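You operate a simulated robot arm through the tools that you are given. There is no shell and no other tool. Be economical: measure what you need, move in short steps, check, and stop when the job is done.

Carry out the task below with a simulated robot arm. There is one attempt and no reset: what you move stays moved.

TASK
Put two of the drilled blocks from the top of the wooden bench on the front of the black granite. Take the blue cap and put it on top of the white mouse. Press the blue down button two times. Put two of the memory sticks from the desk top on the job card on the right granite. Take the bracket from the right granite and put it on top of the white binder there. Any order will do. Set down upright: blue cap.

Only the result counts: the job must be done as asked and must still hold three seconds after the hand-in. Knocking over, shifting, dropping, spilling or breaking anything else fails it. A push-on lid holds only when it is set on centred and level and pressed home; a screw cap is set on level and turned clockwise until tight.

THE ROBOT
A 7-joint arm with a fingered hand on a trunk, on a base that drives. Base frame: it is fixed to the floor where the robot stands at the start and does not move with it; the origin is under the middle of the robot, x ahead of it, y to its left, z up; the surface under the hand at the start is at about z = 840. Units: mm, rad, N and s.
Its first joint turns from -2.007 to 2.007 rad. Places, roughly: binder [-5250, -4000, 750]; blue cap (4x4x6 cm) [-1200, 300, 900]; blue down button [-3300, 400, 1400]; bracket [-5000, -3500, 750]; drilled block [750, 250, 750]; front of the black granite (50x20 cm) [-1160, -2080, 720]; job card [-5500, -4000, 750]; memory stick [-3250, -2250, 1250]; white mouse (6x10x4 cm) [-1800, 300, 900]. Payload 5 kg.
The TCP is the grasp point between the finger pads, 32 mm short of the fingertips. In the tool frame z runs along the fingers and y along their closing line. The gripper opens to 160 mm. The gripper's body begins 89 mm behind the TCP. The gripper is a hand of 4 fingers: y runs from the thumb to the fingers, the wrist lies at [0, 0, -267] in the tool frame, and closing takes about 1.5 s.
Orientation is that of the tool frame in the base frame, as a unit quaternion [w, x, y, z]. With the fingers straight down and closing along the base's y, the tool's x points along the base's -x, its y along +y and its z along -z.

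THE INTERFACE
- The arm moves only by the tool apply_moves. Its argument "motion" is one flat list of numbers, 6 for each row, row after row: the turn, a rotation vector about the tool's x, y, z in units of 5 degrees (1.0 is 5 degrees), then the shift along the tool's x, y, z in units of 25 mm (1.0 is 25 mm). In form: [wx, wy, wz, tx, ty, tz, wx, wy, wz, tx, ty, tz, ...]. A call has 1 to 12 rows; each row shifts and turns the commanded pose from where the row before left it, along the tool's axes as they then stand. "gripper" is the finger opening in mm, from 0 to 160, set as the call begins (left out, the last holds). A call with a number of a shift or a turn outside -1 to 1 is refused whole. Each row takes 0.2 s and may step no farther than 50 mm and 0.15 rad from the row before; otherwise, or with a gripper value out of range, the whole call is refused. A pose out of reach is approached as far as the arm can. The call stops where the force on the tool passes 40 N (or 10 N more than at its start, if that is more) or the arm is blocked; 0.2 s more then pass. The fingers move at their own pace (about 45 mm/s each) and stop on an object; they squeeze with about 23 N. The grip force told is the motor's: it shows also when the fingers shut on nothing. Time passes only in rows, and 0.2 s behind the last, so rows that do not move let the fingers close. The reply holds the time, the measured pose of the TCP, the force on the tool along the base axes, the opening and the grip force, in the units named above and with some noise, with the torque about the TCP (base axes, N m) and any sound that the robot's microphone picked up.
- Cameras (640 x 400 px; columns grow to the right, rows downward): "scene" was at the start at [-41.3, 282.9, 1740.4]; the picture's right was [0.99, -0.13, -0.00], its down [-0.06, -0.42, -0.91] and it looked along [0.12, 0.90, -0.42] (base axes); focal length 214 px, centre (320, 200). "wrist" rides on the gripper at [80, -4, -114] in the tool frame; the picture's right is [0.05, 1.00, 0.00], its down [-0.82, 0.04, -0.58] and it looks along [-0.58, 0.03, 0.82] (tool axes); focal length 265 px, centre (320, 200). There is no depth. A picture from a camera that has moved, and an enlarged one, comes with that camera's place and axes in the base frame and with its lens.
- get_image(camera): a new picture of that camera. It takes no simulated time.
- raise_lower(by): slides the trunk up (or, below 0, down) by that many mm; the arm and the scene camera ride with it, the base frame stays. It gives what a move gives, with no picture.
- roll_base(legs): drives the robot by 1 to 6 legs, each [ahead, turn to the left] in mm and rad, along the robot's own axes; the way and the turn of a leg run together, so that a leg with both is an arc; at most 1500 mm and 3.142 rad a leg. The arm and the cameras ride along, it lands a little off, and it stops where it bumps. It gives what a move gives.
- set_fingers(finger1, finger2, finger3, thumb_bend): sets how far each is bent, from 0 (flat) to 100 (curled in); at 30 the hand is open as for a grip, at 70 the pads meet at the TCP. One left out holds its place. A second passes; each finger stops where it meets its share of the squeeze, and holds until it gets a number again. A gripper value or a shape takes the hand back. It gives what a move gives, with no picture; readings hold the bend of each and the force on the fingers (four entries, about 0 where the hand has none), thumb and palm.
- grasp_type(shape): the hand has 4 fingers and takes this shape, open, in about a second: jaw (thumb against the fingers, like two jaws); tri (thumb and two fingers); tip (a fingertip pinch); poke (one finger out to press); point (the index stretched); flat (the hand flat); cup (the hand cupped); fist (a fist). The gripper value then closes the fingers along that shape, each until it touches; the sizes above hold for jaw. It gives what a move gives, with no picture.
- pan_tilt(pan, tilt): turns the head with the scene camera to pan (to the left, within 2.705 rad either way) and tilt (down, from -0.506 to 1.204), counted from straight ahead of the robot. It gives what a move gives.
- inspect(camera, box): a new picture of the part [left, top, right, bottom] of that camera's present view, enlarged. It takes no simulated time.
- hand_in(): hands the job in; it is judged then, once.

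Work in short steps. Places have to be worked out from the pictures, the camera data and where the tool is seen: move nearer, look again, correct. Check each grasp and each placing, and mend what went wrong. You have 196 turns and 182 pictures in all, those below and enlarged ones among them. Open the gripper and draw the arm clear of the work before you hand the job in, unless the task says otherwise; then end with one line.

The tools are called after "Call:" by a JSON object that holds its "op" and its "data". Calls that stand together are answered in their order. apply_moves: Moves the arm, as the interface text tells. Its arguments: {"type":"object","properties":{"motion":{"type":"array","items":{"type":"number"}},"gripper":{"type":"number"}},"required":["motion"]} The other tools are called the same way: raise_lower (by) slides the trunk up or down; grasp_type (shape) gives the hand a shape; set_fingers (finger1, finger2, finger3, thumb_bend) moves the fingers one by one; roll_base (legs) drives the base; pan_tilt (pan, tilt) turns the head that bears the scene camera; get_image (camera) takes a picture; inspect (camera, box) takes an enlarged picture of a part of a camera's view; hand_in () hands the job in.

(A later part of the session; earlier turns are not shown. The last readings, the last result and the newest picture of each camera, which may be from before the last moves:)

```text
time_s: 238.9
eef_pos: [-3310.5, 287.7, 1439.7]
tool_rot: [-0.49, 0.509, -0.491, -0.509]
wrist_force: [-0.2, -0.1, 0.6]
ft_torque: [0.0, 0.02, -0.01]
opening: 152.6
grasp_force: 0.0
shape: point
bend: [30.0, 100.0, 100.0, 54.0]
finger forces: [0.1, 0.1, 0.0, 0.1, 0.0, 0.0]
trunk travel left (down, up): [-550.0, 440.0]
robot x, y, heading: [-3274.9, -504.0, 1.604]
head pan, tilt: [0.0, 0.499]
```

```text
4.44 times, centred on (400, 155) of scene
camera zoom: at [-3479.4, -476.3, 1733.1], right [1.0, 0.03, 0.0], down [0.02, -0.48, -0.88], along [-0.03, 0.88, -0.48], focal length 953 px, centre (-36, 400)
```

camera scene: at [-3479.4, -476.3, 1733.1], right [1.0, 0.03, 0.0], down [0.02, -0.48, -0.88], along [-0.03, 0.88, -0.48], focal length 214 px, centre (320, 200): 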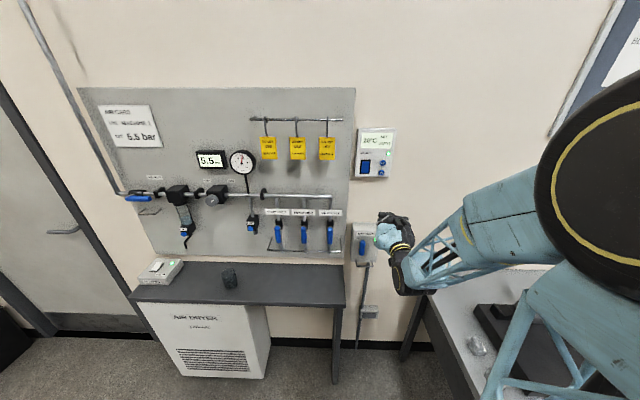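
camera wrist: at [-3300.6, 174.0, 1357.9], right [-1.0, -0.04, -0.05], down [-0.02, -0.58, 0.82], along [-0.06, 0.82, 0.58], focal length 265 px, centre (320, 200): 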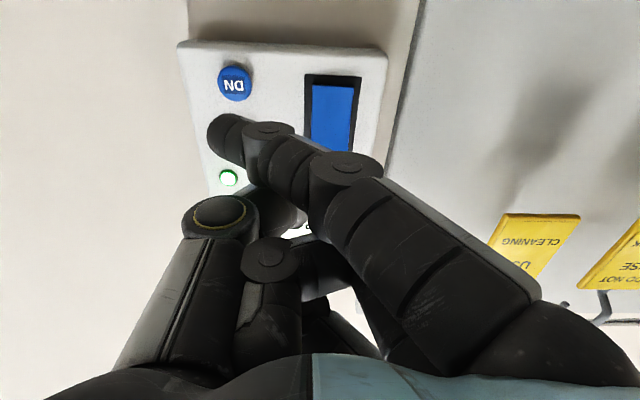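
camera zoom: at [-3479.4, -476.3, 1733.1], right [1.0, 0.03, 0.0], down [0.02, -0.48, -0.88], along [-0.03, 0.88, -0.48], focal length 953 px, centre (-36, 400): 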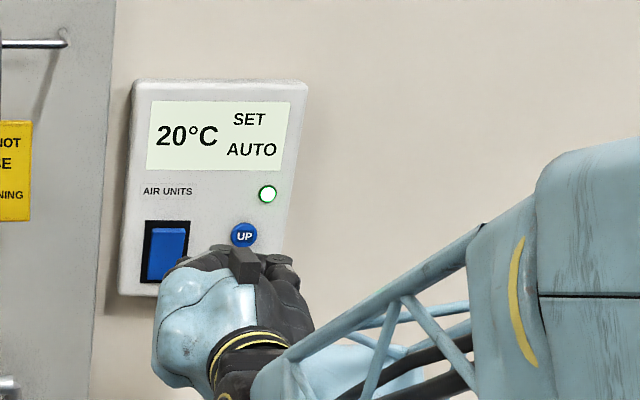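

DN is confirmed at (-3249,381,1402); the index tip is about 14 mm too high. I lower by 14 mm and go 25 mm closer.

Call:
{"op": "apply_moves", "data": {"motion": [0, 0, 0, 0.56, 0, 0, 0, 0, 0, 0, 0, 0.6, 0, 0, 0, 0, 0, 0.4, 0, 0, 0, 0, 0, 0]}}

Call:
{"op": "inspect", "data": {"camera": "wrist", "box": [160, 40, 400, 220]}}

Call:
{"op": "inspect", "data": {"camera": "scene", "box": [350, 120, 420, 190]}}

```text
time_s: 239.9
eef_pos: [-3310.3, 311.5, 1425.4]
tool_rot: [-0.49, 0.509, -0.491, -0.508]
wrist_force: [-0.6, -0.3, 0.7]
ft_torque: [0.01, -0.01, -0.01]
opening: 152.2
grasp_force: 0.1
shape: point
bend: [30.0, 100.0, 100.0, 54.0]
finger forces: [0.1, 0.0, 0.1, 0.0, 0.0, 0.0]
trunk travel left (down, up): [-550.0, 440.0]
robot x, y, heading: [-3276.7, -502.7, 1.602]
head pan, tilt: [0.0, 0.499]
```

```text
2.22 times, centred on (280, 130) of wrist
camera zoom: at [-3301.4, 198.5, 1343.0], right [-1.0, -0.04, -0.05], down [-0.02, -0.58, 0.82], along [-0.06, 0.82, 0.58], focal length 590 px, centre (409, 356)
```

zoom: 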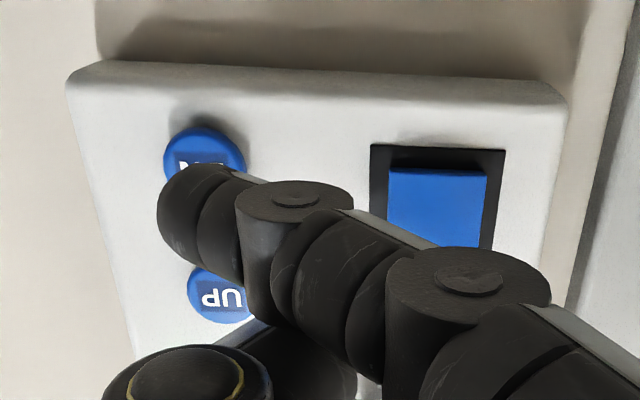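

```text
5.71 times, centred on (385, 155) of scene
camera zoom: at [-3479.4, -476.4, 1733.1], right [1.0, 0.03, 0.0], down [0.02, -0.48, -0.88], along [-0.03, 0.88, -0.48], focal length 1226 px, centre (-51, 457)
```

zoom: 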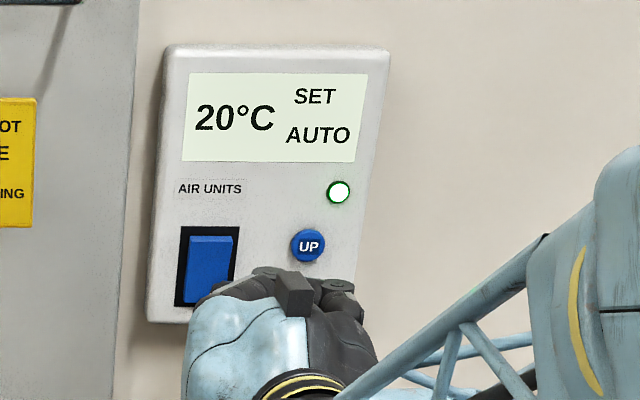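

Tip and DN button line up within a couple of mm. I advance slowly watching force and sound.

Call:
{"op": "apply_moves", "data": {"motion": [0, 0, 0, 0, 0, 0.2, 0, 0, 0, 0, 0, 0.2, 0, 0, 0, 0, 0, 0.2, 0, 0, 0, 0, 0, 0]}}

Call:
{"op": "inspect", "data": {"camera": "wrist", "box": [160, 40, 400, 220]}}

```text
time_s: 240.9
eef_pos: [-3311.0, 328.8, 1426.2]
tool_rot: [-0.491, 0.509, -0.491, -0.508]
wrist_force: [0.2, 0.3, -0.1]
ft_torque: [0.02, 0.0, 0.02]
opening: 152.4
grasp_force: 0.1
shape: point
bend: [30.0, 100.0, 100.0, 54.0]
finger forces: [0.0, 0.0, 0.1, 0.1, 0.0, 0.0]
trunk travel left (down, up): [-550.0, 440.0]
robot x, y, heading: [-3273.5, -501.5, 1.601]
head pan, tilt: [0.0, 0.499]
```

```text
2.22 times, centred on (280, 130) of wrist
camera zoom: at [-3301.7, 213.6, 1343.1], right [-1.0, -0.04, -0.05], down [-0.02, -0.58, 0.82], along [-0.06, 0.82, 0.58], focal length 590 px, centre (409, 356)
```

zoom: 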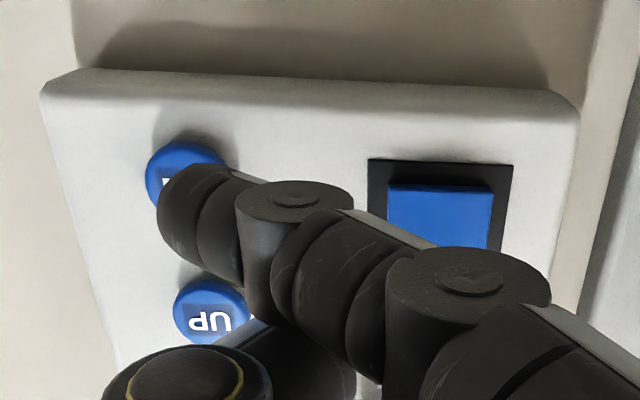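

A small correction (3.5 mm right, 4 mm down), then advance until contact.

Call:
{"op": "apply_moves", "data": {"motion": [0, 0, 0, 0.16, -0.14, 0, 0, 0, 0, 0, 0, 0.1, 0, 0, 0, 0, 0, 0.1, 0, 0, 0, 0, 0, 0.1, 0, 0, 0, 0, 0, 0]}}

```text
time_s: 242.1
eef_pos: [-3306.5, 334.8, 1421.6]
tool_rot: [-0.49, 0.51, -0.491, -0.509]
wrist_force: [-1.2, 0.0, 0.0]
ft_torque: [-0.01, -0.01, 0.03]
opening: 152.2
grasp_force: 0.1
shape: point
bend: [30.0, 100.0, 100.0, 54.0]
finger forces: [0.0, 0.1, 0.1, 0.1, 0.1, 0.0]
trunk travel left (down, up): [-550.0, 440.0]
robot x, y, heading: [-3274.6, -502.0, 1.6]
head pan, tilt: [0.0, 0.499]
```

Call:
{"op": "apply_moves", "data": {"motion": [0, 0, 0, 0, 0, 0.1, 0, 0, 0, 0, 0, 0.1, 0, 0, 0, 0, 0, 0]}}

Call:
{"op": "inspect", "data": {"camera": "wrist", "box": [160, 40, 400, 220]}}

```text
time_s: 242.9
eef_pos: [-3307.1, 339.1, 1420.7]
tool_rot: [0.49, -0.51, 0.49, 0.51]
wrist_force: [-0.4, 0.1, 0.0]
ft_torque: [0.02, 0.02, -0.03]
opening: 152.1
grasp_force: 0.1
shape: point
bend: [30.0, 100.0, 100.0, 54.0]
finger forces: [0.0, 0.1, 0.0, 0.0, 0.0, 0.0]
trunk travel left (down, up): [-550.0, 440.0]
robot x, y, heading: [-3276.6, -503.3, 1.606]
head pan, tilt: [0.0, 0.499]
```

```text
2.22 times, centred on (280, 130) of wrist
camera zoom: at [-3298.4, 226.1, 1339.4], right [-1.0, -0.04, -0.05], down [-0.02, -0.58, 0.82], along [-0.06, 0.82, 0.58], focal length 590 px, centre (409, 356)
```

zoom: 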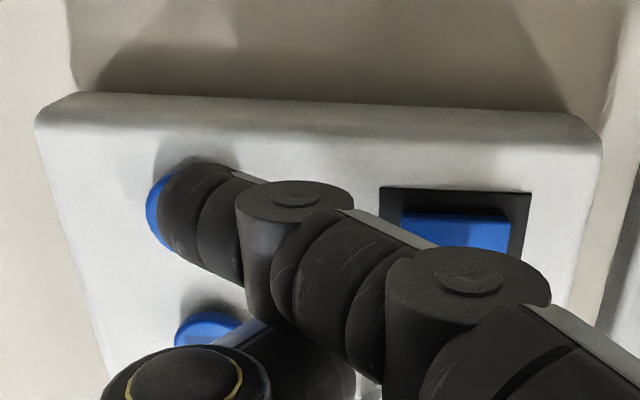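

The tip covers the DN button, nearly touching. I continue in 2.5 mm steps.

Call:
{"op": "apply_moves", "data": {"motion": [0, 0, 0, 0, 0, 0.1, 0, 0, 0, 0, 0, 0.1, 0, 0, 0, 0, 0, 0]}}

```text
time_s: 243.7
eef_pos: [-3307.1, 345.5, 1420.2]
tool_rot: [-0.49, 0.51, -0.491, -0.509]
wrist_force: [-0.8, 0.8, -0.8]
ft_torque: [0.0, 0.02, -0.03]
opening: 152.3
grasp_force: 0.1
shape: point
bend: [30.0, 100.0, 100.0, 54.0]
finger forces: [0.1, 0.0, 0.0, 0.0, 0.0, 0.1]
trunk travel left (down, up): [-550.0, 440.0]
robot x, y, heading: [-3273.2, -499.1, 1.611]
head pan, tilt: [0.0, 0.499]
```

Call:
{"op": "apply_moves", "data": {"motion": [0, 0, 0, 0, 0, 0.1, 0, 0, 0, 0, 0, 0.1, 0, 0, 0, 0, 0, 0]}}

Call:
{"op": "inspect", "data": {"camera": "wrist", "box": [160, 40, 400, 220]}}

```text
time_s: 244.5
eef_pos: [-3307.9, 349.9, 1421.1]
tool_rot: [-0.49, 0.51, -0.491, -0.509]
wrist_force: [0.1, -3.1, -0.3]
ft_torque: [0.01, 0.0, 0.01]
opening: 152.2
grasp_force: 0.1
shape: point
bend: [30.0, 100.0, 100.0, 55.0]
finger forces: [0.0, 0.0, 0.0, 0.0, 2.6, 0.1]
trunk travel left (down, up): [-550.0, 440.0]
robot x, y, heading: [-3277.4, -500.0, 1.601]
head pan, tilt: [0.0, 0.499]
```

```text
2.22 times, centred on (280, 130) of wrist
camera zoom: at [-3298.9, 235.9, 1339.8], right [-1.0, -0.04, -0.05], down [-0.02, -0.58, 0.82], along [-0.06, 0.82, 0.58], focal length 590 px, centre (409, 356)
```

zoom: 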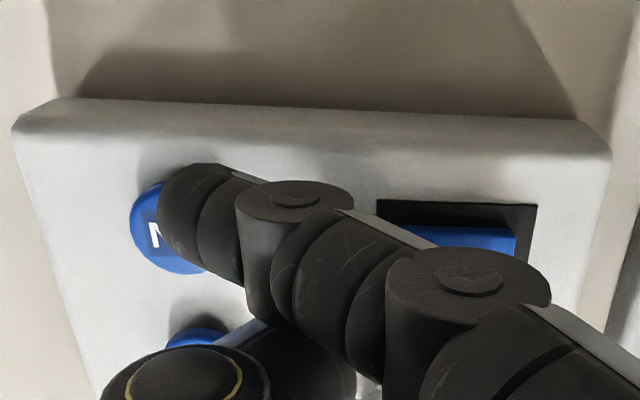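

The force is on the thumb, not the index - likely near the rocker. I back off at once and check the switch.

Call:
{"op": "apply_moves", "data": {"motion": [0, 0, 0, 0, 0, -0.6, 0, 0, 0, 0, 0, -1, 0, 0, 0, 0, 0, -1, 0, 0, 0, 0, 0, 0]}}

Call:
{"op": "set_fingers", "data": {"thumb_bend": 100}}

Call:
{"op": "get_image", "data": {"camera": "wrist"}}

Call:
{"op": "inspect", "data": {"camera": "scene", "box": [350, 120, 420, 190]}}

```text
time_s: 245.5
eef_pos: [-3305.6, 284.2, 1421.3]
tool_rot: [-0.49, 0.51, -0.491, -0.509]
wrist_force: [-0.7, -0.6, -0.1]
ft_torque: [-0.04, 0.01, -0.03]
opening: 152.2
grasp_force: 0.2
shape: point
bend: [30.0, 100.0, 100.0, 55.0]
finger forces: [0.1, 0.0, 0.1, 0.0, 0.1, 0.0]
trunk travel left (down, up): [-550.0, 440.0]
robot x, y, heading: [-3273.3, -499.5, 1.605]
head pan, tilt: [0.0, 0.499]
```

```text
time_s: 246.5
eef_pos: [-3305.2, 285.9, 1422.1]
tool_rot: [-0.491, 0.509, -0.491, -0.509]
wrist_force: [0.4, 0.6, 0.0]
ft_torque: [0.0, 0.05, -0.03]
opening: 51.6
grasp_force: 0.0
shape: fingers
bend: [30.0, 100.0, 100.0, 99.0]
finger forces: [0.0, 0.1, 0.0, 0.1, 0.1, 0.0]
trunk travel left (down, up): [-550.0, 440.0]
robot x, y, heading: [-3276.3, -501.2, 1.609]
head pan, tilt: [0.0, 0.499]
```

```text
87 pictures are left
camera wrist: at [-3296.6, 170.8, 1339.4], right [-1.0, -0.04, -0.05], down [-0.02, -0.58, 0.82], along [-0.06, 0.82, 0.58], focal length 265 px, centre (320, 200)
```

wrist: 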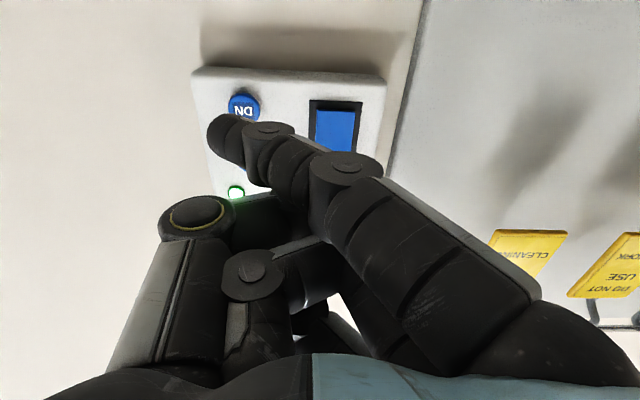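

```text
5.71 times, centred on (385, 155) of scene
camera zoom: at [-3479.4, -476.2, 1733.1], right [1.0, 0.03, 0.0], down [0.02, -0.48, -0.88], along [-0.03, 0.88, -0.48], focal length 1226 px, centre (-51, 457)
```

zoom: 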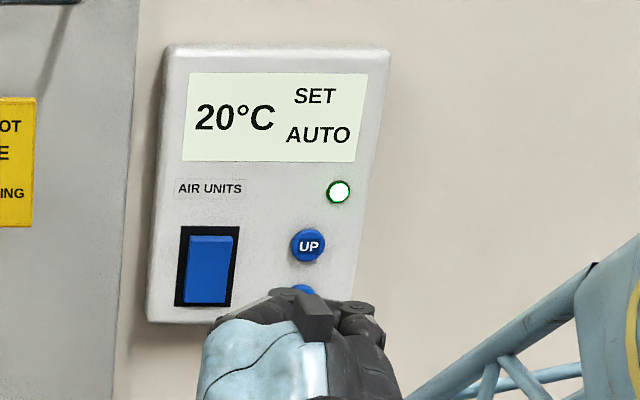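

The panel is unchanged (20 °C). With the thumb curled away, I correct the aim slightly and approach again.

Call:
{"op": "apply_moves", "data": {"motion": [0, 0, 0, -0.24, -0.12, 0, 0, 0, 0, 0, 0, 1, 0, 0, 0, 0, 0, 1, 0, 0, 0, 0, 0, 0.3, 0, 0, 0, 0, 0, 0]}}

Call:
{"op": "inspect", "data": {"camera": "wrist", "box": [160, 40, 400, 220]}}

```text
time_s: 247.7
eef_pos: [-3303.7, 343.7, 1426.2]
tool_rot: [-0.491, 0.509, -0.491, -0.508]
wrist_force: [-0.1, 0.0, -0.8]
ft_torque: [-0.05, 0.02, -0.02]
opening: 51.7
grasp_force: 0.1
shape: fingers
bend: [30.0, 100.0, 100.0, 99.0]
finger forces: [0.1, 0.1, 0.0, 0.1, 0.0, 0.1]
trunk travel left (down, up): [-550.0, 440.0]
robot x, y, heading: [-3277.2, -501.9, 1.603]
head pan, tilt: [0.0, 0.499]
```

```text
2.22 times, centred on (280, 130) of wrist
camera zoom: at [-3295.4, 229.0, 1345.2], right [-1.0, -0.04, -0.05], down [-0.02, -0.58, 0.82], along [-0.06, 0.82, 0.58], focal length 590 px, centre (409, 356)
```

zoom: 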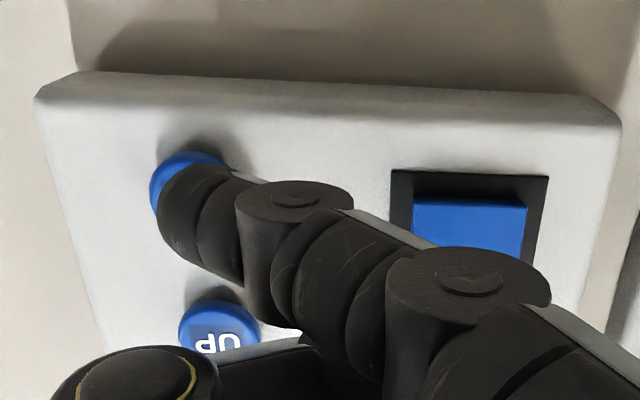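

Call:
{"op": "apply_moves", "data": {"motion": [0, 0, 0, 0, 0, 0.1, 0, 0, 0, 0, 0, 0.1, 0, 0, 0, 0, 0, 0.1, 0, 0, 0, 0, 0, 0]}}

Call:
{"op": "inspect", "data": {"camera": "wrist", "box": [160, 40, 400, 220]}}

```text
time_s: 248.7
eef_pos: [-3304.2, 350.7, 1427.0]
tool_rot: [-0.49, 0.51, -0.491, -0.509]
wrist_force: [-0.5, -0.3, 0.9]
ft_torque: [0.0, 0.0, -0.01]
opening: 51.7
grasp_force: 0.1
shape: fingers
bend: [30.0, 100.0, 100.0, 99.0]
finger forces: [0.0, 0.0, 0.1, 0.0, 0.0, 0.0]
trunk travel left (down, up): [-550.0, 440.0]
robot x, y, heading: [-3278.9, -501.7, 1.6]
head pan, tilt: [0.0, 0.499]
```

```text
2.22 times, centred on (280, 130) of wrist
camera zoom: at [-3295.7, 236.4, 1345.2], right [-1.0, -0.04, -0.05], down [-0.02, -0.58, 0.82], along [-0.06, 0.82, 0.58], focal length 590 px, centre (409, 356)
```

zoom: 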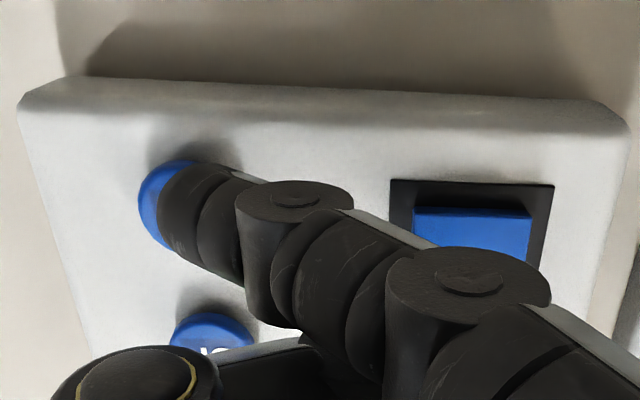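

Aim is good; a 2 mm shift right and onward.

Call:
{"op": "apply_moves", "data": {"motion": [0, 0, 0, 0, -0.1, 0.1, 0, 0, 0, 0, 0, 0.1, 0, 0, 0, 0, 0, 0]}}

```text
time_s: 249.5
eef_pos: [-3301.7, 355.6, 1426.5]
tool_rot: [-0.49, 0.51, -0.491, -0.509]
wrist_force: [0.5, 0.4, 0.0]
ft_torque: [-0.02, 0.0, 0.01]
opening: 51.9
grasp_force: 0.1
shape: fingers
bend: [30.0, 100.0, 100.0, 99.0]
finger forces: [0.1, 0.1, 0.1, 0.0, 0.0, 0.0]
trunk travel left (down, up): [-550.0, 440.0]
robot x, y, heading: [-3277.8, -501.8, 1.603]
head pan, tilt: [0.0, 0.499]
```

Call:
{"op": "apply_moves", "data": {"motion": [0, 0, 0, 0, 0, 0.1, 0, 0, 0, 0, 0, 0.1, 0, 0, 0, 0, 0, 0]}}

Call:
{"op": "inspect", "data": {"camera": "wrist", "box": [160, 40, 400, 220]}}

```text
time_s: 250.3
eef_pos: [-3303.2, 360.4, 1428.0]
tool_rot: [-0.489, 0.51, -0.491, -0.509]
wrist_force: [-0.6, -3.0, -0.4]
ft_torque: [-0.09, 0.02, -0.1]
opening: 52.8
grasp_force: 1.1
shape: fingers
bend: [31.0, 100.0, 100.0, 99.0]
finger forces: [2.7, 0.1, 0.0, 0.0, 0.0, 0.0]
trunk travel left (down, up): [-550.0, 440.0]
robot x, y, heading: [-3276.3, -494.6, 1.607]
head pan, tilt: [0.0, 0.499]
heard: click
```

```text
2.22 times, centred on (280, 130) of wrist
camera zoom: at [-3294.3, 246.3, 1345.3], right [-1.0, -0.04, -0.05], down [-0.02, -0.58, 0.82], along [-0.06, 0.82, 0.58], focal length 590 px, centre (409, 356)
```

zoom: 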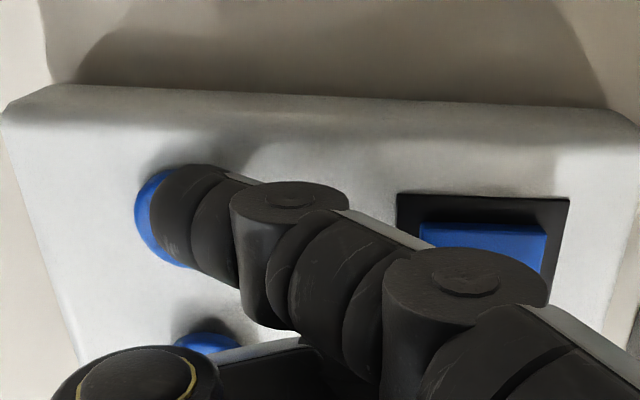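

A click: first press. I back off 15 mm and read the display.

Call:
{"op": "apply_moves", "data": {"motion": [0, 0, 0, 0, 0, -0.3, 0, 0, 0, 0, 0, -0.3, 0, 0, 0, 0, 0, 0, 0, 0, 0, 0, 0, 0]}}

Call:
{"op": "inspect", "data": {"camera": "scene", "box": [350, 120, 420, 190]}}

```text
time_s: 251.3
eef_pos: [-3302.2, 345.5, 1426.2]
tool_rot: [0.49, -0.509, 0.49, 0.51]
wrist_force: [-0.4, 0.7, 0.2]
ft_torque: [0.06, 0.01, 0.01]
opening: 52.2
grasp_force: 0.1
shape: fingers
bend: [30.0, 100.0, 100.0, 99.0]
finger forces: [0.0, 0.0, 0.0, 0.0, 0.0, 0.1]
trunk travel left (down, up): [-550.0, 440.0]
robot x, y, heading: [-3278.9, -502.0, 1.602]
head pan, tilt: [0.0, 0.499]
```

```text
5.71 times, centred on (385, 155) of scene
camera zoom: at [-3479.4, -476.2, 1733.1], right [1.0, 0.03, 0.0], down [0.02, -0.48, -0.88], along [-0.03, 0.88, -0.48], focal length 1226 px, centre (-51, 457)
```

zoom: 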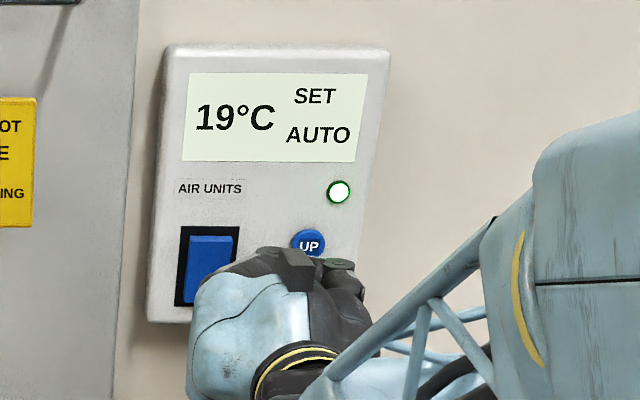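

Display fell to 19 °C: one press counted. I press a second time, same depth, then back off.

Call:
{"op": "apply_moves", "data": {"motion": [0, 0, 0, 0, 0, 0.3, 0, 0, 0, 0, 0, 0.2, 0, 0, 0, 0, 0, 0.1, 0, 0, 0, 0, 0, 0]}}

Call:
{"op": "inspect", "data": {"camera": "scene", "box": [350, 120, 420, 190]}}

```text
time_s: 252.3
eef_pos: [-3303.1, 359.5, 1428.0]
tool_rot: [-0.491, 0.509, -0.491, -0.509]
wrist_force: [-0.7, -1.8, 0.8]
ft_torque: [-0.06, -0.03, -0.13]
opening: 52.8
grasp_force: 1.1
shape: fingers
bend: [31.0, 100.0, 100.0, 99.0]
finger forces: [2.5, 0.0, 0.0, 0.0, 0.1, 0.0]
trunk travel left (down, up): [-550.0, 440.0]
robot x, y, heading: [-3272.0, -496.9, 1.604]
head pan, tilt: [0.0, 0.499]
heard: click
```

```text
5.71 times, centred on (385, 155) of scene
camera zoom: at [-3479.6, -476.7, 1733.1], right [1.0, 0.03, 0.0], down [0.02, -0.48, -0.88], along [-0.03, 0.88, -0.48], focal length 1226 px, centre (-51, 457)
```

zoom: 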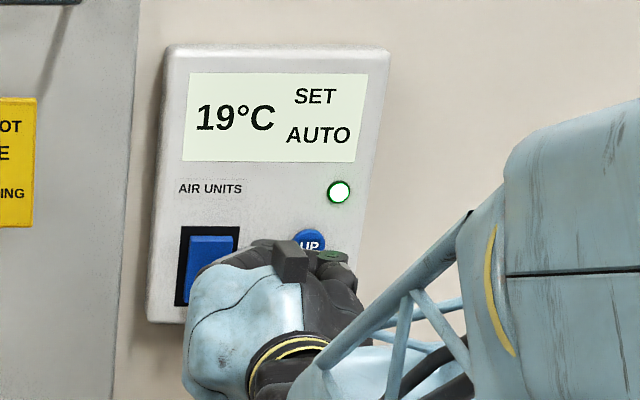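

A second click; I back off and read the display again.

Call:
{"op": "apply_moves", "data": {"motion": [0, 0, 0, 0, 0, -0.3, 0, 0, 0, 0, 0, -0.6, 0, 0, 0, 0, 0, -1, 0, 0, 0, 0, 0, -1, 0, 0, 0, 0, 0, -1, 0, 0, 0, 0, 0, 0]}}

Call:
{"op": "inspect", "data": {"camera": "scene", "box": [350, 120, 420, 190]}}

```text
time_s: 253.7
eef_pos: [-3299.3, 262.1, 1426.6]
tool_rot: [-0.491, 0.509, -0.491, -0.508]
wrist_force: [-0.3, 0.0, -0.4]
ft_torque: [0.02, 0.03, -0.03]
opening: 52.2
grasp_force: 0.1
shape: fingers
bend: [30.0, 100.0, 100.0, 99.0]
finger forces: [0.1, 0.0, 0.0, 0.1, 0.0, 0.0]
trunk travel left (down, up): [-550.0, 440.0]
robot x, y, heading: [-3273.3, -498.4, 1.603]
head pan, tilt: [0.0, 0.499]
```

```text
5.71 times, centred on (385, 155) of scene
camera zoom: at [-3479.5, -476.2, 1733.0], right [1.0, 0.03, 0.0], down [0.02, -0.48, -0.88], along [-0.03, 0.88, -0.48], focal length 1226 px, centre (-51, 457)
```

zoom: 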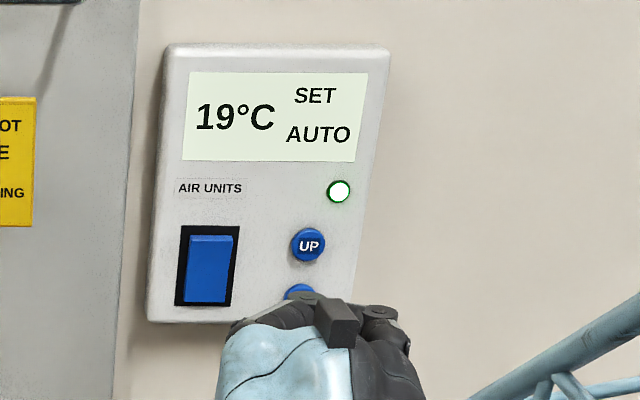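

Two clicks were heard; the display may lag. I turn the hand back down (which also passes time) and read again.

Call:
{"op": "apply_moves", "data": {"motion": [0, 1, 0, 0, 0, -0.5, 0, 1, 0, 0, 0, -0.5, 0, 1, 0, 0, 0, 0, 0, 1, 0, 0, 0, 0, 0, 1, 0, 0, 0, 0, 0, 1, 0, 0, 0, 0, 0, 1, 0, 0, 0, 0, 0, 1, 0, 0, 0, 0, 0, 1, 0, 0, 0, 0, 0, 1, 0, 0, 0, 0, 0, 1, 0, 0, 0, 0, 0, 1, 0, 0, 0, 0]}}

Call:
{"op": "apply_moves", "data": {"motion": [0, 1, 0, 0, 0, 0, 0, 1, 0, 0, 0, 0, 0, 1, 0, 0, 0, 0, 0, 1, 0, 0, 0, 0, 0, 1, 0, 0, 0, 0, 0, 1, 0, 0, 0, 0, 0, 0, 0, 1, 0, 0.5, 0, 0, 0, 1, 0, 0.5, 0, 0, 0, 1, 0, 0.5, 0, 0, 0, 1, 0, 0.5, 0, 0, 0, 1, 0, 0.5, 0, 0, 0, 1, 0, 0.5]}}

Call:
{"op": "inspect", "data": {"camera": "scene", "box": [350, 120, 420, 190]}}

```text
time_s: 256.3
eef_pos: [-3297.8, 238.2, 1427.3]
tool_rot: [-0.178, 0.696, -0.671, -0.185]
wrist_force: [0.3, 0.3, -0.7]
ft_torque: [-0.04, -0.02, 0.01]
opening: 51.9
grasp_force: 0.1
shape: fingers
bend: [30.0, 100.0, 100.0, 99.0]
finger forces: [0.0, 0.0, 0.1, 0.0, 0.0, 0.0]
trunk travel left (down, up): [-550.0, 440.0]
robot x, y, heading: [-3276.3, -498.0, 1.609]
head pan, tilt: [0.0, 0.499]
```

```text
time_s: 258.9
eef_pos: [-3290.8, 86.5, 1354.3]
tool_rot: [0.0, 0.72, -0.694, -0.001]
wrist_force: [-0.4, -1.1, 0.3]
ft_torque: [0.04, 0.04, 0.0]
opening: 52.1
grasp_force: 0.0
shape: fingers
bend: [30.0, 100.0, 100.0, 99.0]
finger forces: [0.0, 0.0, 0.0, 0.1, 0.0, 0.0]
trunk travel left (down, up): [-550.0, 440.0]
robot x, y, heading: [-3276.4, -502.1, 1.606]
head pan, tilt: [0.0, 0.499]
```

```text
5.71 times, centred on (385, 155) of scene
camera zoom: at [-3479.4, -477.0, 1733.2], right [1.0, 0.03, 0.0], down [0.02, -0.48, -0.88], along [-0.03, 0.88, -0.48], focal length 1226 px, centre (-51, 457)
```

zoom: 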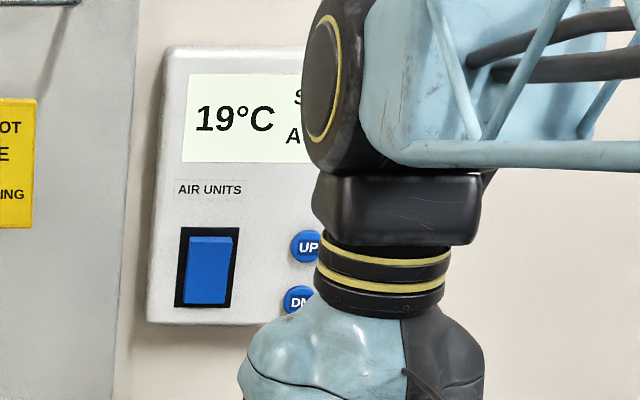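

The display stays at 19 °C with two clicks heard (one per press), so I take it as done. Next: back off, turn around and drive toward the machine-1 desk with the memory sticks.

Call:
{"op": "grasp_type", "data": {"shape": "jaw"}}

Call:
{"op": "roll_base", "data": {"legs": [[-300, 0], [0, 3.106], [350, 0]]}}

Call:
{"op": "pan_tilt", "data": {"pan": 0, "tilt": 0.5}}

Call:
{"op": "get_image", "data": {"camera": "scene"}}

```text
time_s: 259.8
eef_pos: [-3293.2, 88.8, 1353.4]
tool_rot: [0.001, 0.72, -0.694, 0.001]
wrist_force: [-0.2, 0.5, 0.4]
ft_torque: [0.02, 0.0, 0.02]
opening: 159.7
grasp_force: 0.1
shape: jaw
bend: [30.0, 30.0, 30.0, 30.0]
finger forces: [0.0, 0.1, 0.1, 0.0, 0.0, 0.0]
trunk travel left (down, up): [-550.0, 440.0]
robot x, y, heading: [-3273.0, -501.0, 1.603]
head pan, tilt: [0.0, 0.499]
```

```text
time_s: 271.3
eef_pos: [-3261.5, -1738.9, 1353.5]
tool_rot: [-0.001, 0.704, 0.71, 0.0]
wrist_force: [-0.3, -0.2, -1.0]
ft_torque: [0.05, -0.02, 0.03]
opening: 159.7
grasp_force: 0.0
shape: jaw
bend: [30.0, 30.0, 30.0, 30.0]
finger forces: [0.1, 0.0, 0.0, 0.1, 0.0, 0.0]
trunk travel left (down, up): [-550.0, 440.0]
robot x, y, heading: [-3261.6, -1150.6, -1.561]
head pan, tilt: [0.0, 0.499]
```

```text
time_s: 271.9
eef_pos: [-3262.6, -1737.2, 1353.0]
tool_rot: [-0.001, 0.703, 0.711, 0.0]
wrist_force: [0.3, -0.7, -0.3]
ft_torque: [0.02, -0.01, -0.02]
opening: 159.7
grasp_force: 0.1
shape: jaw
bend: [30.0, 30.0, 30.0, 30.0]
finger forces: [0.1, 0.0, 0.0, 0.0, 0.0, 0.0]
trunk travel left (down, up): [-550.0, 440.0]
robot x, y, heading: [-3262.0, -1146.0, -1.562]
head pan, tilt: [0.0, 0.499]
```

```text
78 pictures are left
camera scene: at [-3059.7, -1177.4, 1733.1], right [-1.0, -0.01, 0.0], down [0.0, 0.48, -0.88], along [0.01, -0.88, -0.48], focal length 214 px, centre (320, 200)
```

scene: 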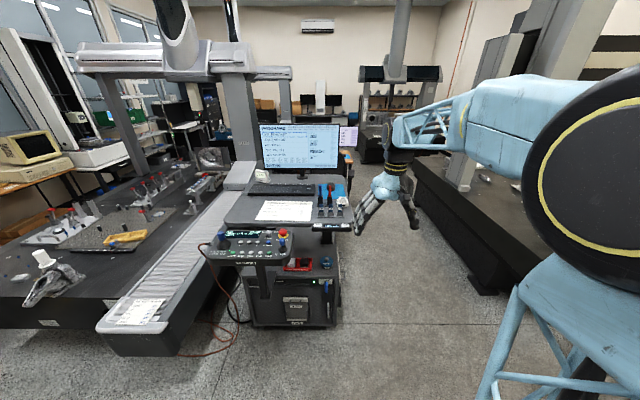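

Call:
{"op": "inspect", "data": {"camera": "scene", "box": [220, 160, 380, 260]}}

```text
4.00 times, centred on (300, 210) of scene
camera zoom: at [-3059.7, -1177.4, 1733.1], right [-1.0, -0.01, 0.0], down [0.0, 0.48, -0.88], along [0.01, -0.88, -0.48], focal length 858 px, centre (400, 160)
```

zoom: 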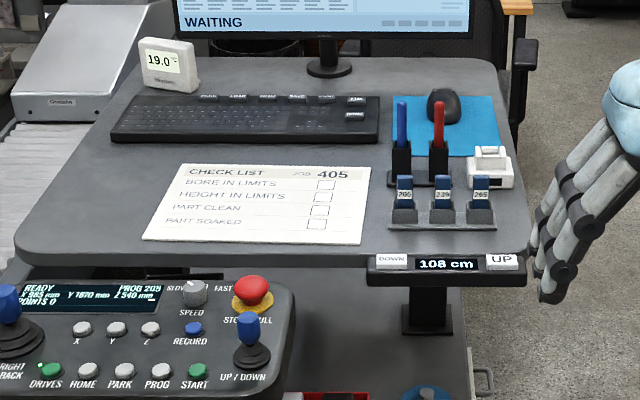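

The room thermometer on the desk reads 19.0 (was 20.0), which confirms both presses. The sticks 205/239/265 stand in a rack near (-3108,-2215) on the desk (z≈1080). I drive 380 mm closer.

Call:
{"op": "roll_base", "data": {"legs": [[380, 0]]}}

Call:
{"op": "apply_moves", "data": {"motion": [0, 0, 0, 0.4, 0.75, 0, 0, 0, 0, 0.4, 0.75, 0, 0, 0, 0, 0.4, 0.75, 0, 0, 0, 0, 0.4, 0.75, 0, 0, 0, 0, 0, 0.75, 0, 0, 0, 0, 0, 0.75, 0, 0, 0, 0, 0, 0.75, 0, 0, 0, 0, 0, 0.75, 0], "gripper": 100}}

Call:
{"op": "get_image", "data": {"camera": "wrist"}}

```text
time_s: 274.3
eef_pos: [-3261.2, -2113.0, 1352.6]
tool_rot: [0.0, 0.703, 0.711, 0.0]
wrist_force: [0.2, -0.8, 0.4]
ft_torque: [0.01, -0.01, 0.0]
opening: 159.9
grasp_force: 0.1
shape: jaw
bend: [30.0, 30.0, 30.0, 30.0]
finger forces: [0.0, 0.1, 0.0, 0.1, 0.0, 0.0]
trunk travel left (down, up): [-550.0, 440.0]
robot x, y, heading: [-3260.0, -1522.5, -1.571]
head pan, tilt: [0.0, 0.499]
```

```text
time_s: 276.1
eef_pos: [-3109.9, -2070.9, 1354.9]
tool_rot: [0.0, 0.704, 0.711, 0.001]
wrist_force: [-0.8, -0.4, -0.5]
ft_torque: [-0.03, 0.01, 0.0]
opening: 100.8
grasp_force: 0.0
shape: jaw
bend: [70.0, 70.0, 70.0, 68.0]
finger forces: [0.0, 0.0, 0.0, 0.0, 0.1, 0.1]
trunk travel left (down, up): [-550.0, 440.0]
robot x, y, heading: [-3262.0, -1523.5, -1.562]
head pan, tilt: [0.0, 0.499]
```

```text
76 pictures are left
camera wrist: at [-3114.5, -1991.1, 1466.0], right [1.0, 0.06, 0.0], down [0.05, -0.82, 0.58], along [0.04, -0.57, -0.82], focal length 265 px, centre (320, 200)
```

wrist: 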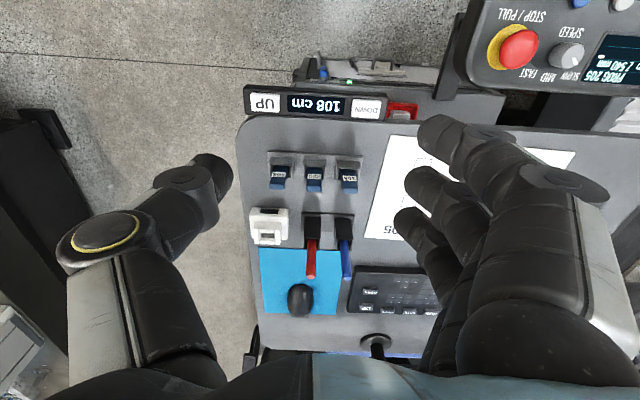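

Call:
{"op": "inspect", "data": {"camera": "wrist", "box": [240, 130, 390, 225]}}

```text
4.21 times, centred on (315, 178) of wrist
camera zoom: at [-3114.5, -1991.1, 1466.0], right [1.0, 0.06, 0.0], down [0.05, -0.82, 0.58], along [0.04, -0.57, -0.82], focal length 1118 px, centre (341, 295)
```

zoom: 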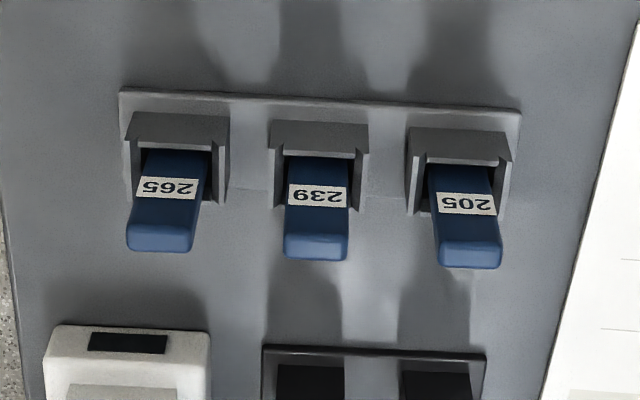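

Sticks stand vertically at y≈-2192, tops ≈1150; 205 at x≈-3057, 239 at -3108, 265 at -3161, each ~21 wide by ~11 thick. I try the fingertip pinch shape.

Call:
{"op": "grasp_type", "data": {"shape": "tip"}}

Call:
{"op": "get_image", "data": {"camera": "wrist"}}

```text
time_s: 277.0
eef_pos: [-3111.4, -2071.1, 1352.9]
tool_rot: [0.0, 0.703, 0.711, 0.001]
wrist_force: [0.6, 0.0, -0.4]
ft_torque: [-0.04, 0.01, 0.02]
opening: 159.9
grasp_force: 0.0
shape: tip
bend: [1.0, 30.0, 1.0, 30.0]
finger forces: [0.0, 0.0, 0.1, 0.1, 0.0, 0.0]
trunk travel left (down, up): [-550.0, 440.0]
robot x, y, heading: [-3262.7, -1520.9, -1.561]
head pan, tilt: [0.0, 0.499]
```

```text
74 pictures are left
camera wrist: at [-3115.3, -1990.9, 1466.1], right [1.0, 0.06, 0.0], down [0.05, -0.82, 0.58], along [0.04, -0.57, -0.82], focal length 265 px, centre (320, 200)
```

wrist: 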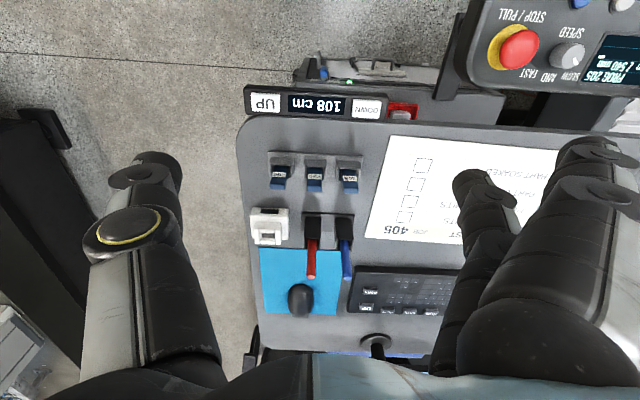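

In "tip", finger 2 opposes the thumb, good for a stick. I set a 60 mm opening and go above stick 205.

Call:
{"op": "apply_moves", "data": {"motion": [0, 0, 0, -0.8, 0.35, 0.7, 0, 0, 0, -0.8, 0.35, 0.7, 0, 0, 0, -0.8, 0.35, 0.9, 0, 0, 0, -0.8, 0.35, 0.9, 0, 0, 0, -0.8, 0.35, 0.9, 0, 0, 0, -0.84, 0.37, 0.9, 0, 0, 0, 0, 0, 0], "gripper": 40}}

Call:
{"op": "get_image", "data": {"camera": "wrist"}}

```text
time_s: 278.6
eef_pos: [-3055.2, -2191.5, 1229.1]
tool_rot: [-0.001, 0.703, 0.711, 0.0]
wrist_force: [-0.1, 0.1, 0.6]
ft_torque: [0.04, 0.01, -0.01]
opening: 40.6
grasp_force: 0.1
shape: tip
bend: [1.0, 73.0, 1.0, 70.0]
finger forces: [0.0, 0.0, 0.0, 0.0, 0.1, 0.0]
trunk travel left (down, up): [-550.0, 440.0]
robot x, y, heading: [-3262.1, -1521.7, -1.566]
head pan, tilt: [0.0, 0.499]
```

```text
73 pictures are left
camera wrist: at [-3060.4, -2110.8, 1340.7], right [1.0, 0.06, 0.0], down [0.05, -0.82, 0.58], along [0.04, -0.57, -0.82], focal length 265 px, centre (320, 200)
```

wrist: 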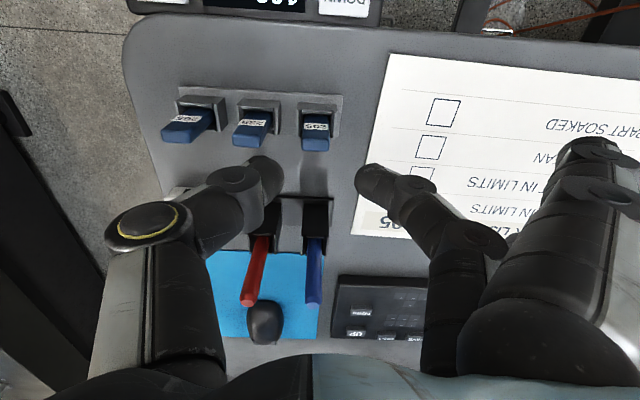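

Aligned: stick 205 top at (-3057,-2192,1152). I shift 2 mm and lower to z≈1146.

Call:
{"op": "apply_moves", "data": {"motion": [0, 0, 0, 0, -0.08, 1, 0, 0, 0, 0, 0, 1, 0, 0, 0, 0, 0, 0.8, 0, 0, 0, 0, 0, 0.3, 0, 0, 0, 0, 0, 0.2, 0, 0, 0, 0, 0, 0]}}

Call:
{"op": "get_image", "data": {"camera": "wrist"}}

```text
time_s: 280.0
eef_pos: [-3057.8, -2190.2, 1145.0]
tool_rot: [-0.001, 0.703, 0.711, 0.001]
wrist_force: [0.7, -0.3, 0.2]
ft_torque: [0.02, 0.01, -0.01]
opening: 40.5
grasp_force: 0.1
shape: tip
bend: [1.0, 73.0, 1.0, 70.0]
finger forces: [0.1, 0.0, 0.1, 0.0, 0.1, 0.0]
trunk travel left (down, up): [-550.0, 440.0]
robot x, y, heading: [-3259.3, -1520.6, -1.558]
head pan, tilt: [0.0, 0.499]
```

```text
72 pictures are left
camera wrist: at [-3062.4, -2111.3, 1257.8], right [1.0, 0.06, 0.0], down [0.05, -0.82, 0.58], along [0.04, -0.57, -0.82], focal length 265 px, centre (320, 200)
```

wrist: 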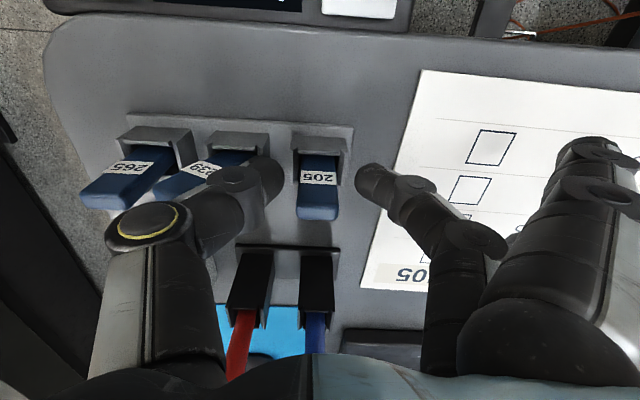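

The stick stands between thumb and finger with no contact. I close.

Call:
{"op": "apply_moves", "data": {"motion": [0, 0, 0, 0, 0, 0, 0, 0, 0, 0, 0, 0, 0, 0, 0, 0, 0, 0, 0, 0, 0, 0, 0, 0, 0, 0, 0, 0, 0, 0, 0, 0, 0, 0, 0, 0], "gripper": 0}}

Call:
{"op": "get_image", "data": {"camera": "wrist"}}

```text
time_s: 281.4
eef_pos: [-3057.5, -2191.0, 1145.9]
tool_rot: [-0.001, 0.703, 0.711, 0.0]
wrist_force: [0.4, 0.9, -0.4]
ft_torque: [0.02, -0.02, -0.01]
opening: 16.8
grasp_force: 23.3
shape: tip
bend: [28.0, 72.0, 28.0, 70.0]
finger forces: [0.0, 20.4, 0.0, 0.1, 20.3, 0.0]
trunk travel left (down, up): [-550.0, 440.0]
robot x, y, heading: [-3261.0, -1523.4, -1.558]
head pan, tilt: [0.0, 0.499]
```

```text
71 pictures are left
camera wrist: at [-3062.4, -2111.3, 1257.9], right [1.0, 0.06, 0.0], down [0.05, -0.82, 0.58], along [0.04, -0.57, -0.82], focal length 265 px, centre (320, 200)
```

wrist: 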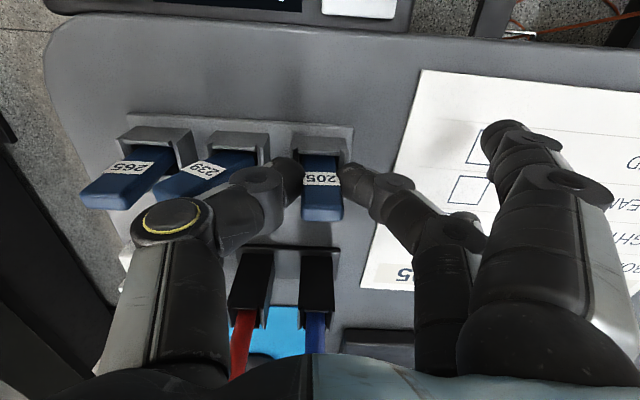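

Pinched at 20 N. I lift it straight out.

Call:
{"op": "apply_moves", "data": {"motion": [0, 0, 0, 0, 0, -0.3, 0, 0, 0, 0, 0, -0.5, 0, 0, 0, 0, 0, -0.8, 0, 0, 0, 0, 0, -1, 0, 0, 0, 0, 0, -1, 0, 0, 0, 0, 0, -1, 0, 0, 0, 0, 0, -1, 0, 0, 0, 0, 0, -1, 0, 0, 0, 0, 0, 0]}}

Call:
{"op": "get_image", "data": {"camera": "wrist"}}

```text
time_s: 283.4
eef_pos: [-3057.3, -2191.5, 1311.4]
tool_rot: [0.0, 0.703, 0.711, 0.0]
wrist_force: [-0.4, 0.0, -0.5]
ft_torque: [-0.02, 0.01, 0.01]
opening: 16.8
grasp_force: 23.0
shape: tip
bend: [28.0, 72.0, 28.0, 70.0]
finger forces: [0.1, 20.5, 0.1, 0.1, 20.4, 0.0]
trunk travel left (down, up): [-550.0, 440.0]
robot x, y, heading: [-3261.7, -1524.7, -1.57]
head pan, tilt: [0.0, 0.499]
```

```text
70 pictures are left
camera wrist: at [-3062.0, -2111.2, 1423.5], right [1.0, 0.06, 0.0], down [0.05, -0.82, 0.58], along [0.04, -0.57, -0.82], focal length 265 px, centre (320, 200)
```

wrist: 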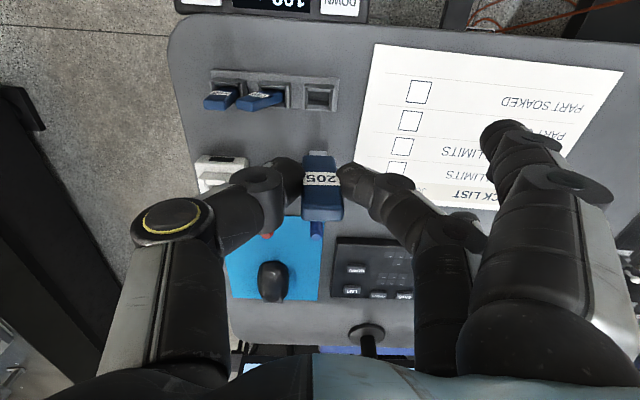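

Stick 205 is out and held. I retract the arm and look toward the right granite.

Call:
{"op": "apply_moves", "data": {"motion": [0, 0, 0, 1, 0, 0, 0, 0, 0, 1, -0.8, 0, 0, 0, 0, 1, -0.8, 0, 0, 0, 0, 1, -0.8, 0, 0, 0, 0, 1, -0.8, 0, 0, 0, 0, 1, -0.8, 0, 0, 0, 0, 1, -0.8, 0, 0, 0, 0, 0.5, -0.8, 0, 0, 0, 0, 0, -0.8, 0, 0, 0, 0, 0, -0.8, 0, 0, 0, 0, 0, -0.8, 0]}}

Call:
{"op": "pan_tilt", "data": {"pan": -0.75, "tilt": 0.3}}

Call:
{"op": "get_image", "data": {"camera": "scene"}}

```text
time_s: 285.8
eef_pos: [-3261.0, -2005.8, 1310.6]
tool_rot: [0.0, 0.704, 0.71, 0.001]
wrist_force: [-0.2, 0.4, 0.1]
ft_torque: [0.01, -0.01, 0.0]
opening: 17.2
grasp_force: 23.4
shape: tip
bend: [28.0, 72.0, 28.0, 70.0]
finger forces: [0.0, 20.6, 0.0, 0.0, 20.5, 0.0]
trunk travel left (down, up): [-550.0, 440.0]
robot x, y, heading: [-3261.1, -1523.7, -1.567]
head pan, tilt: [0.0, 0.499]
```

```text
time_s: 286.9
eef_pos: [-3258.8, -2005.2, 1311.3]
tool_rot: [-0.001, 0.703, 0.711, 0.0]
wrist_force: [-0.2, 0.1, -0.1]
ft_torque: [-0.02, -0.01, 0.01]
opening: 16.7
grasp_force: 22.4
shape: tip
bend: [28.0, 72.0, 28.0, 70.0]
finger forces: [0.0, 20.5, 0.0, 0.0, 20.4, 0.0]
trunk travel left (down, up): [-550.0, 440.0]
robot x, y, heading: [-3263.2, -1525.4, -1.562]
head pan, tilt: [-0.75, 0.3]
```

```text
69 pictures are left
camera scene: at [-3120.7, -1530.7, 1751.5], right [-0.74, 0.68, 0.0], down [0.2, 0.22, -0.96], along [-0.65, -0.7, -0.3], focal length 214 px, centre (320, 200)
```

scene: 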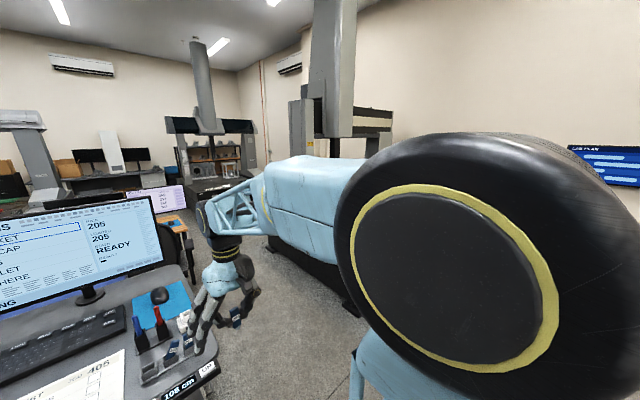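

The arm blocks the view. I back off and turn to face -x, so the head looks over the right granite.

Call:
{"op": "roll_base", "data": {"legs": [[-300, 0], [0, -1.57]]}}

Call:
{"op": "pan_tilt", "data": {"pan": 0.45, "tilt": 0.35}}

Call:
{"op": "get_image", "data": {"camera": "scene"}}

```text
time_s: 292.9
eef_pos: [-3746.3, -1239.6, 1311.1]
tool_rot: [-0.001, 1.0, 0.02, 0.001]
wrist_force: [-0.4, -0.2, -1.0]
ft_torque: [0.01, 0.0, 0.01]
opening: 16.9
grasp_force: 23.0
shape: tip
bend: [28.0, 72.0, 28.0, 70.0]
finger forces: [0.1, 20.5, 0.0, 0.0, 20.4, 0.0]
trunk travel left (down, up): [-550.0, 440.0]
robot x, y, heading: [-3262.7, -1223.7, -3.107]
head pan, tilt: [-0.75, 0.3]
```

```text
time_s: 294.3
eef_pos: [-3745.7, -1239.6, 1312.0]
tool_rot: [0.0, 1.0, 0.021, 0.001]
wrist_force: [-0.2, 0.3, -0.4]
ft_torque: [-0.03, 0.04, 0.01]
opening: 16.7
grasp_force: 22.9
shape: tip
bend: [28.0, 72.0, 28.0, 70.0]
finger forces: [0.1, 20.5, 0.0, 0.0, 20.6, 0.0]
trunk travel left (down, up): [-550.0, 440.0]
robot x, y, heading: [-3264.6, -1225.7, -3.099]
head pan, tilt: [0.45, 0.351]
```

```text
68 pictures are left
camera scene: at [-3277.5, -1467.3, 1746.8], right [-0.47, 0.88, 0.0], down [0.3, 0.16, -0.94], along [-0.83, -0.44, -0.34], focal length 214 px, centre (320, 200)
```

scene: 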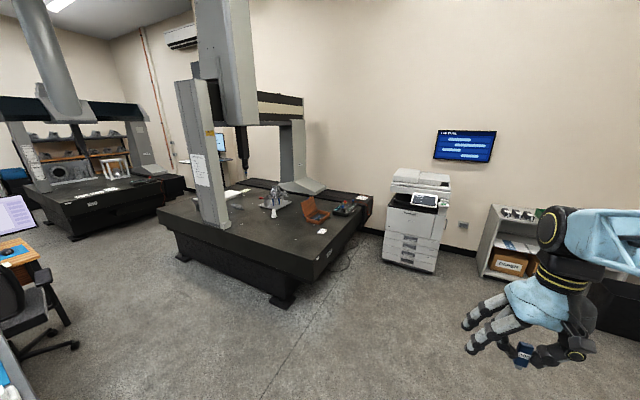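

Call:
{"op": "inspect", "data": {"camera": "scene", "box": [150, 140, 390, 300]}}

Call:
{"op": "inspect", "data": {"camera": "scene", "box": [210, 170, 310, 225]}}

```text
2.50 times, centred on (270, 220) of scene
camera zoom: at [-3277.5, -1467.3, 1746.8], right [-0.47, 0.88, 0.0], down [0.3, 0.16, -0.94], along [-0.83, -0.44, -0.34], focal length 536 px, centre (445, 150)
```

zoom: 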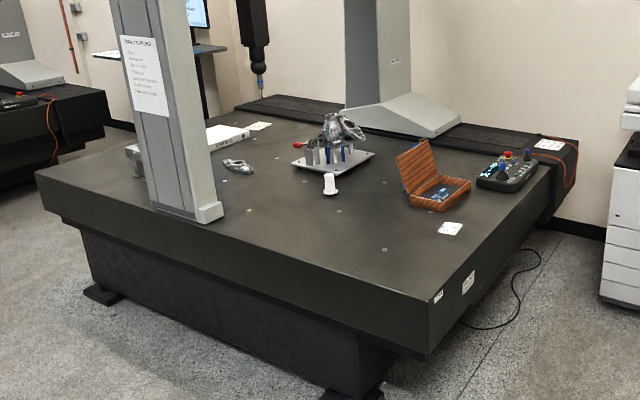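

```text
6.40 times, centred on (260, 198) of scene
camera zoom: at [-3277.5, -1467.3, 1746.8], right [-0.47, 0.88, 0.0], down [0.3, 0.16, -0.94], along [-0.83, -0.44, -0.34], focal length 1373 px, centre (704, 216)
```

zoom: 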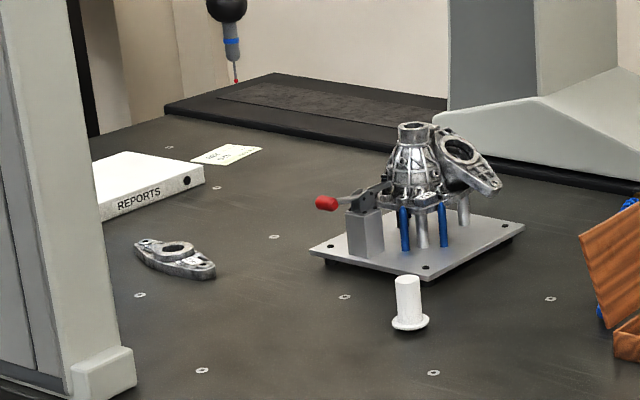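

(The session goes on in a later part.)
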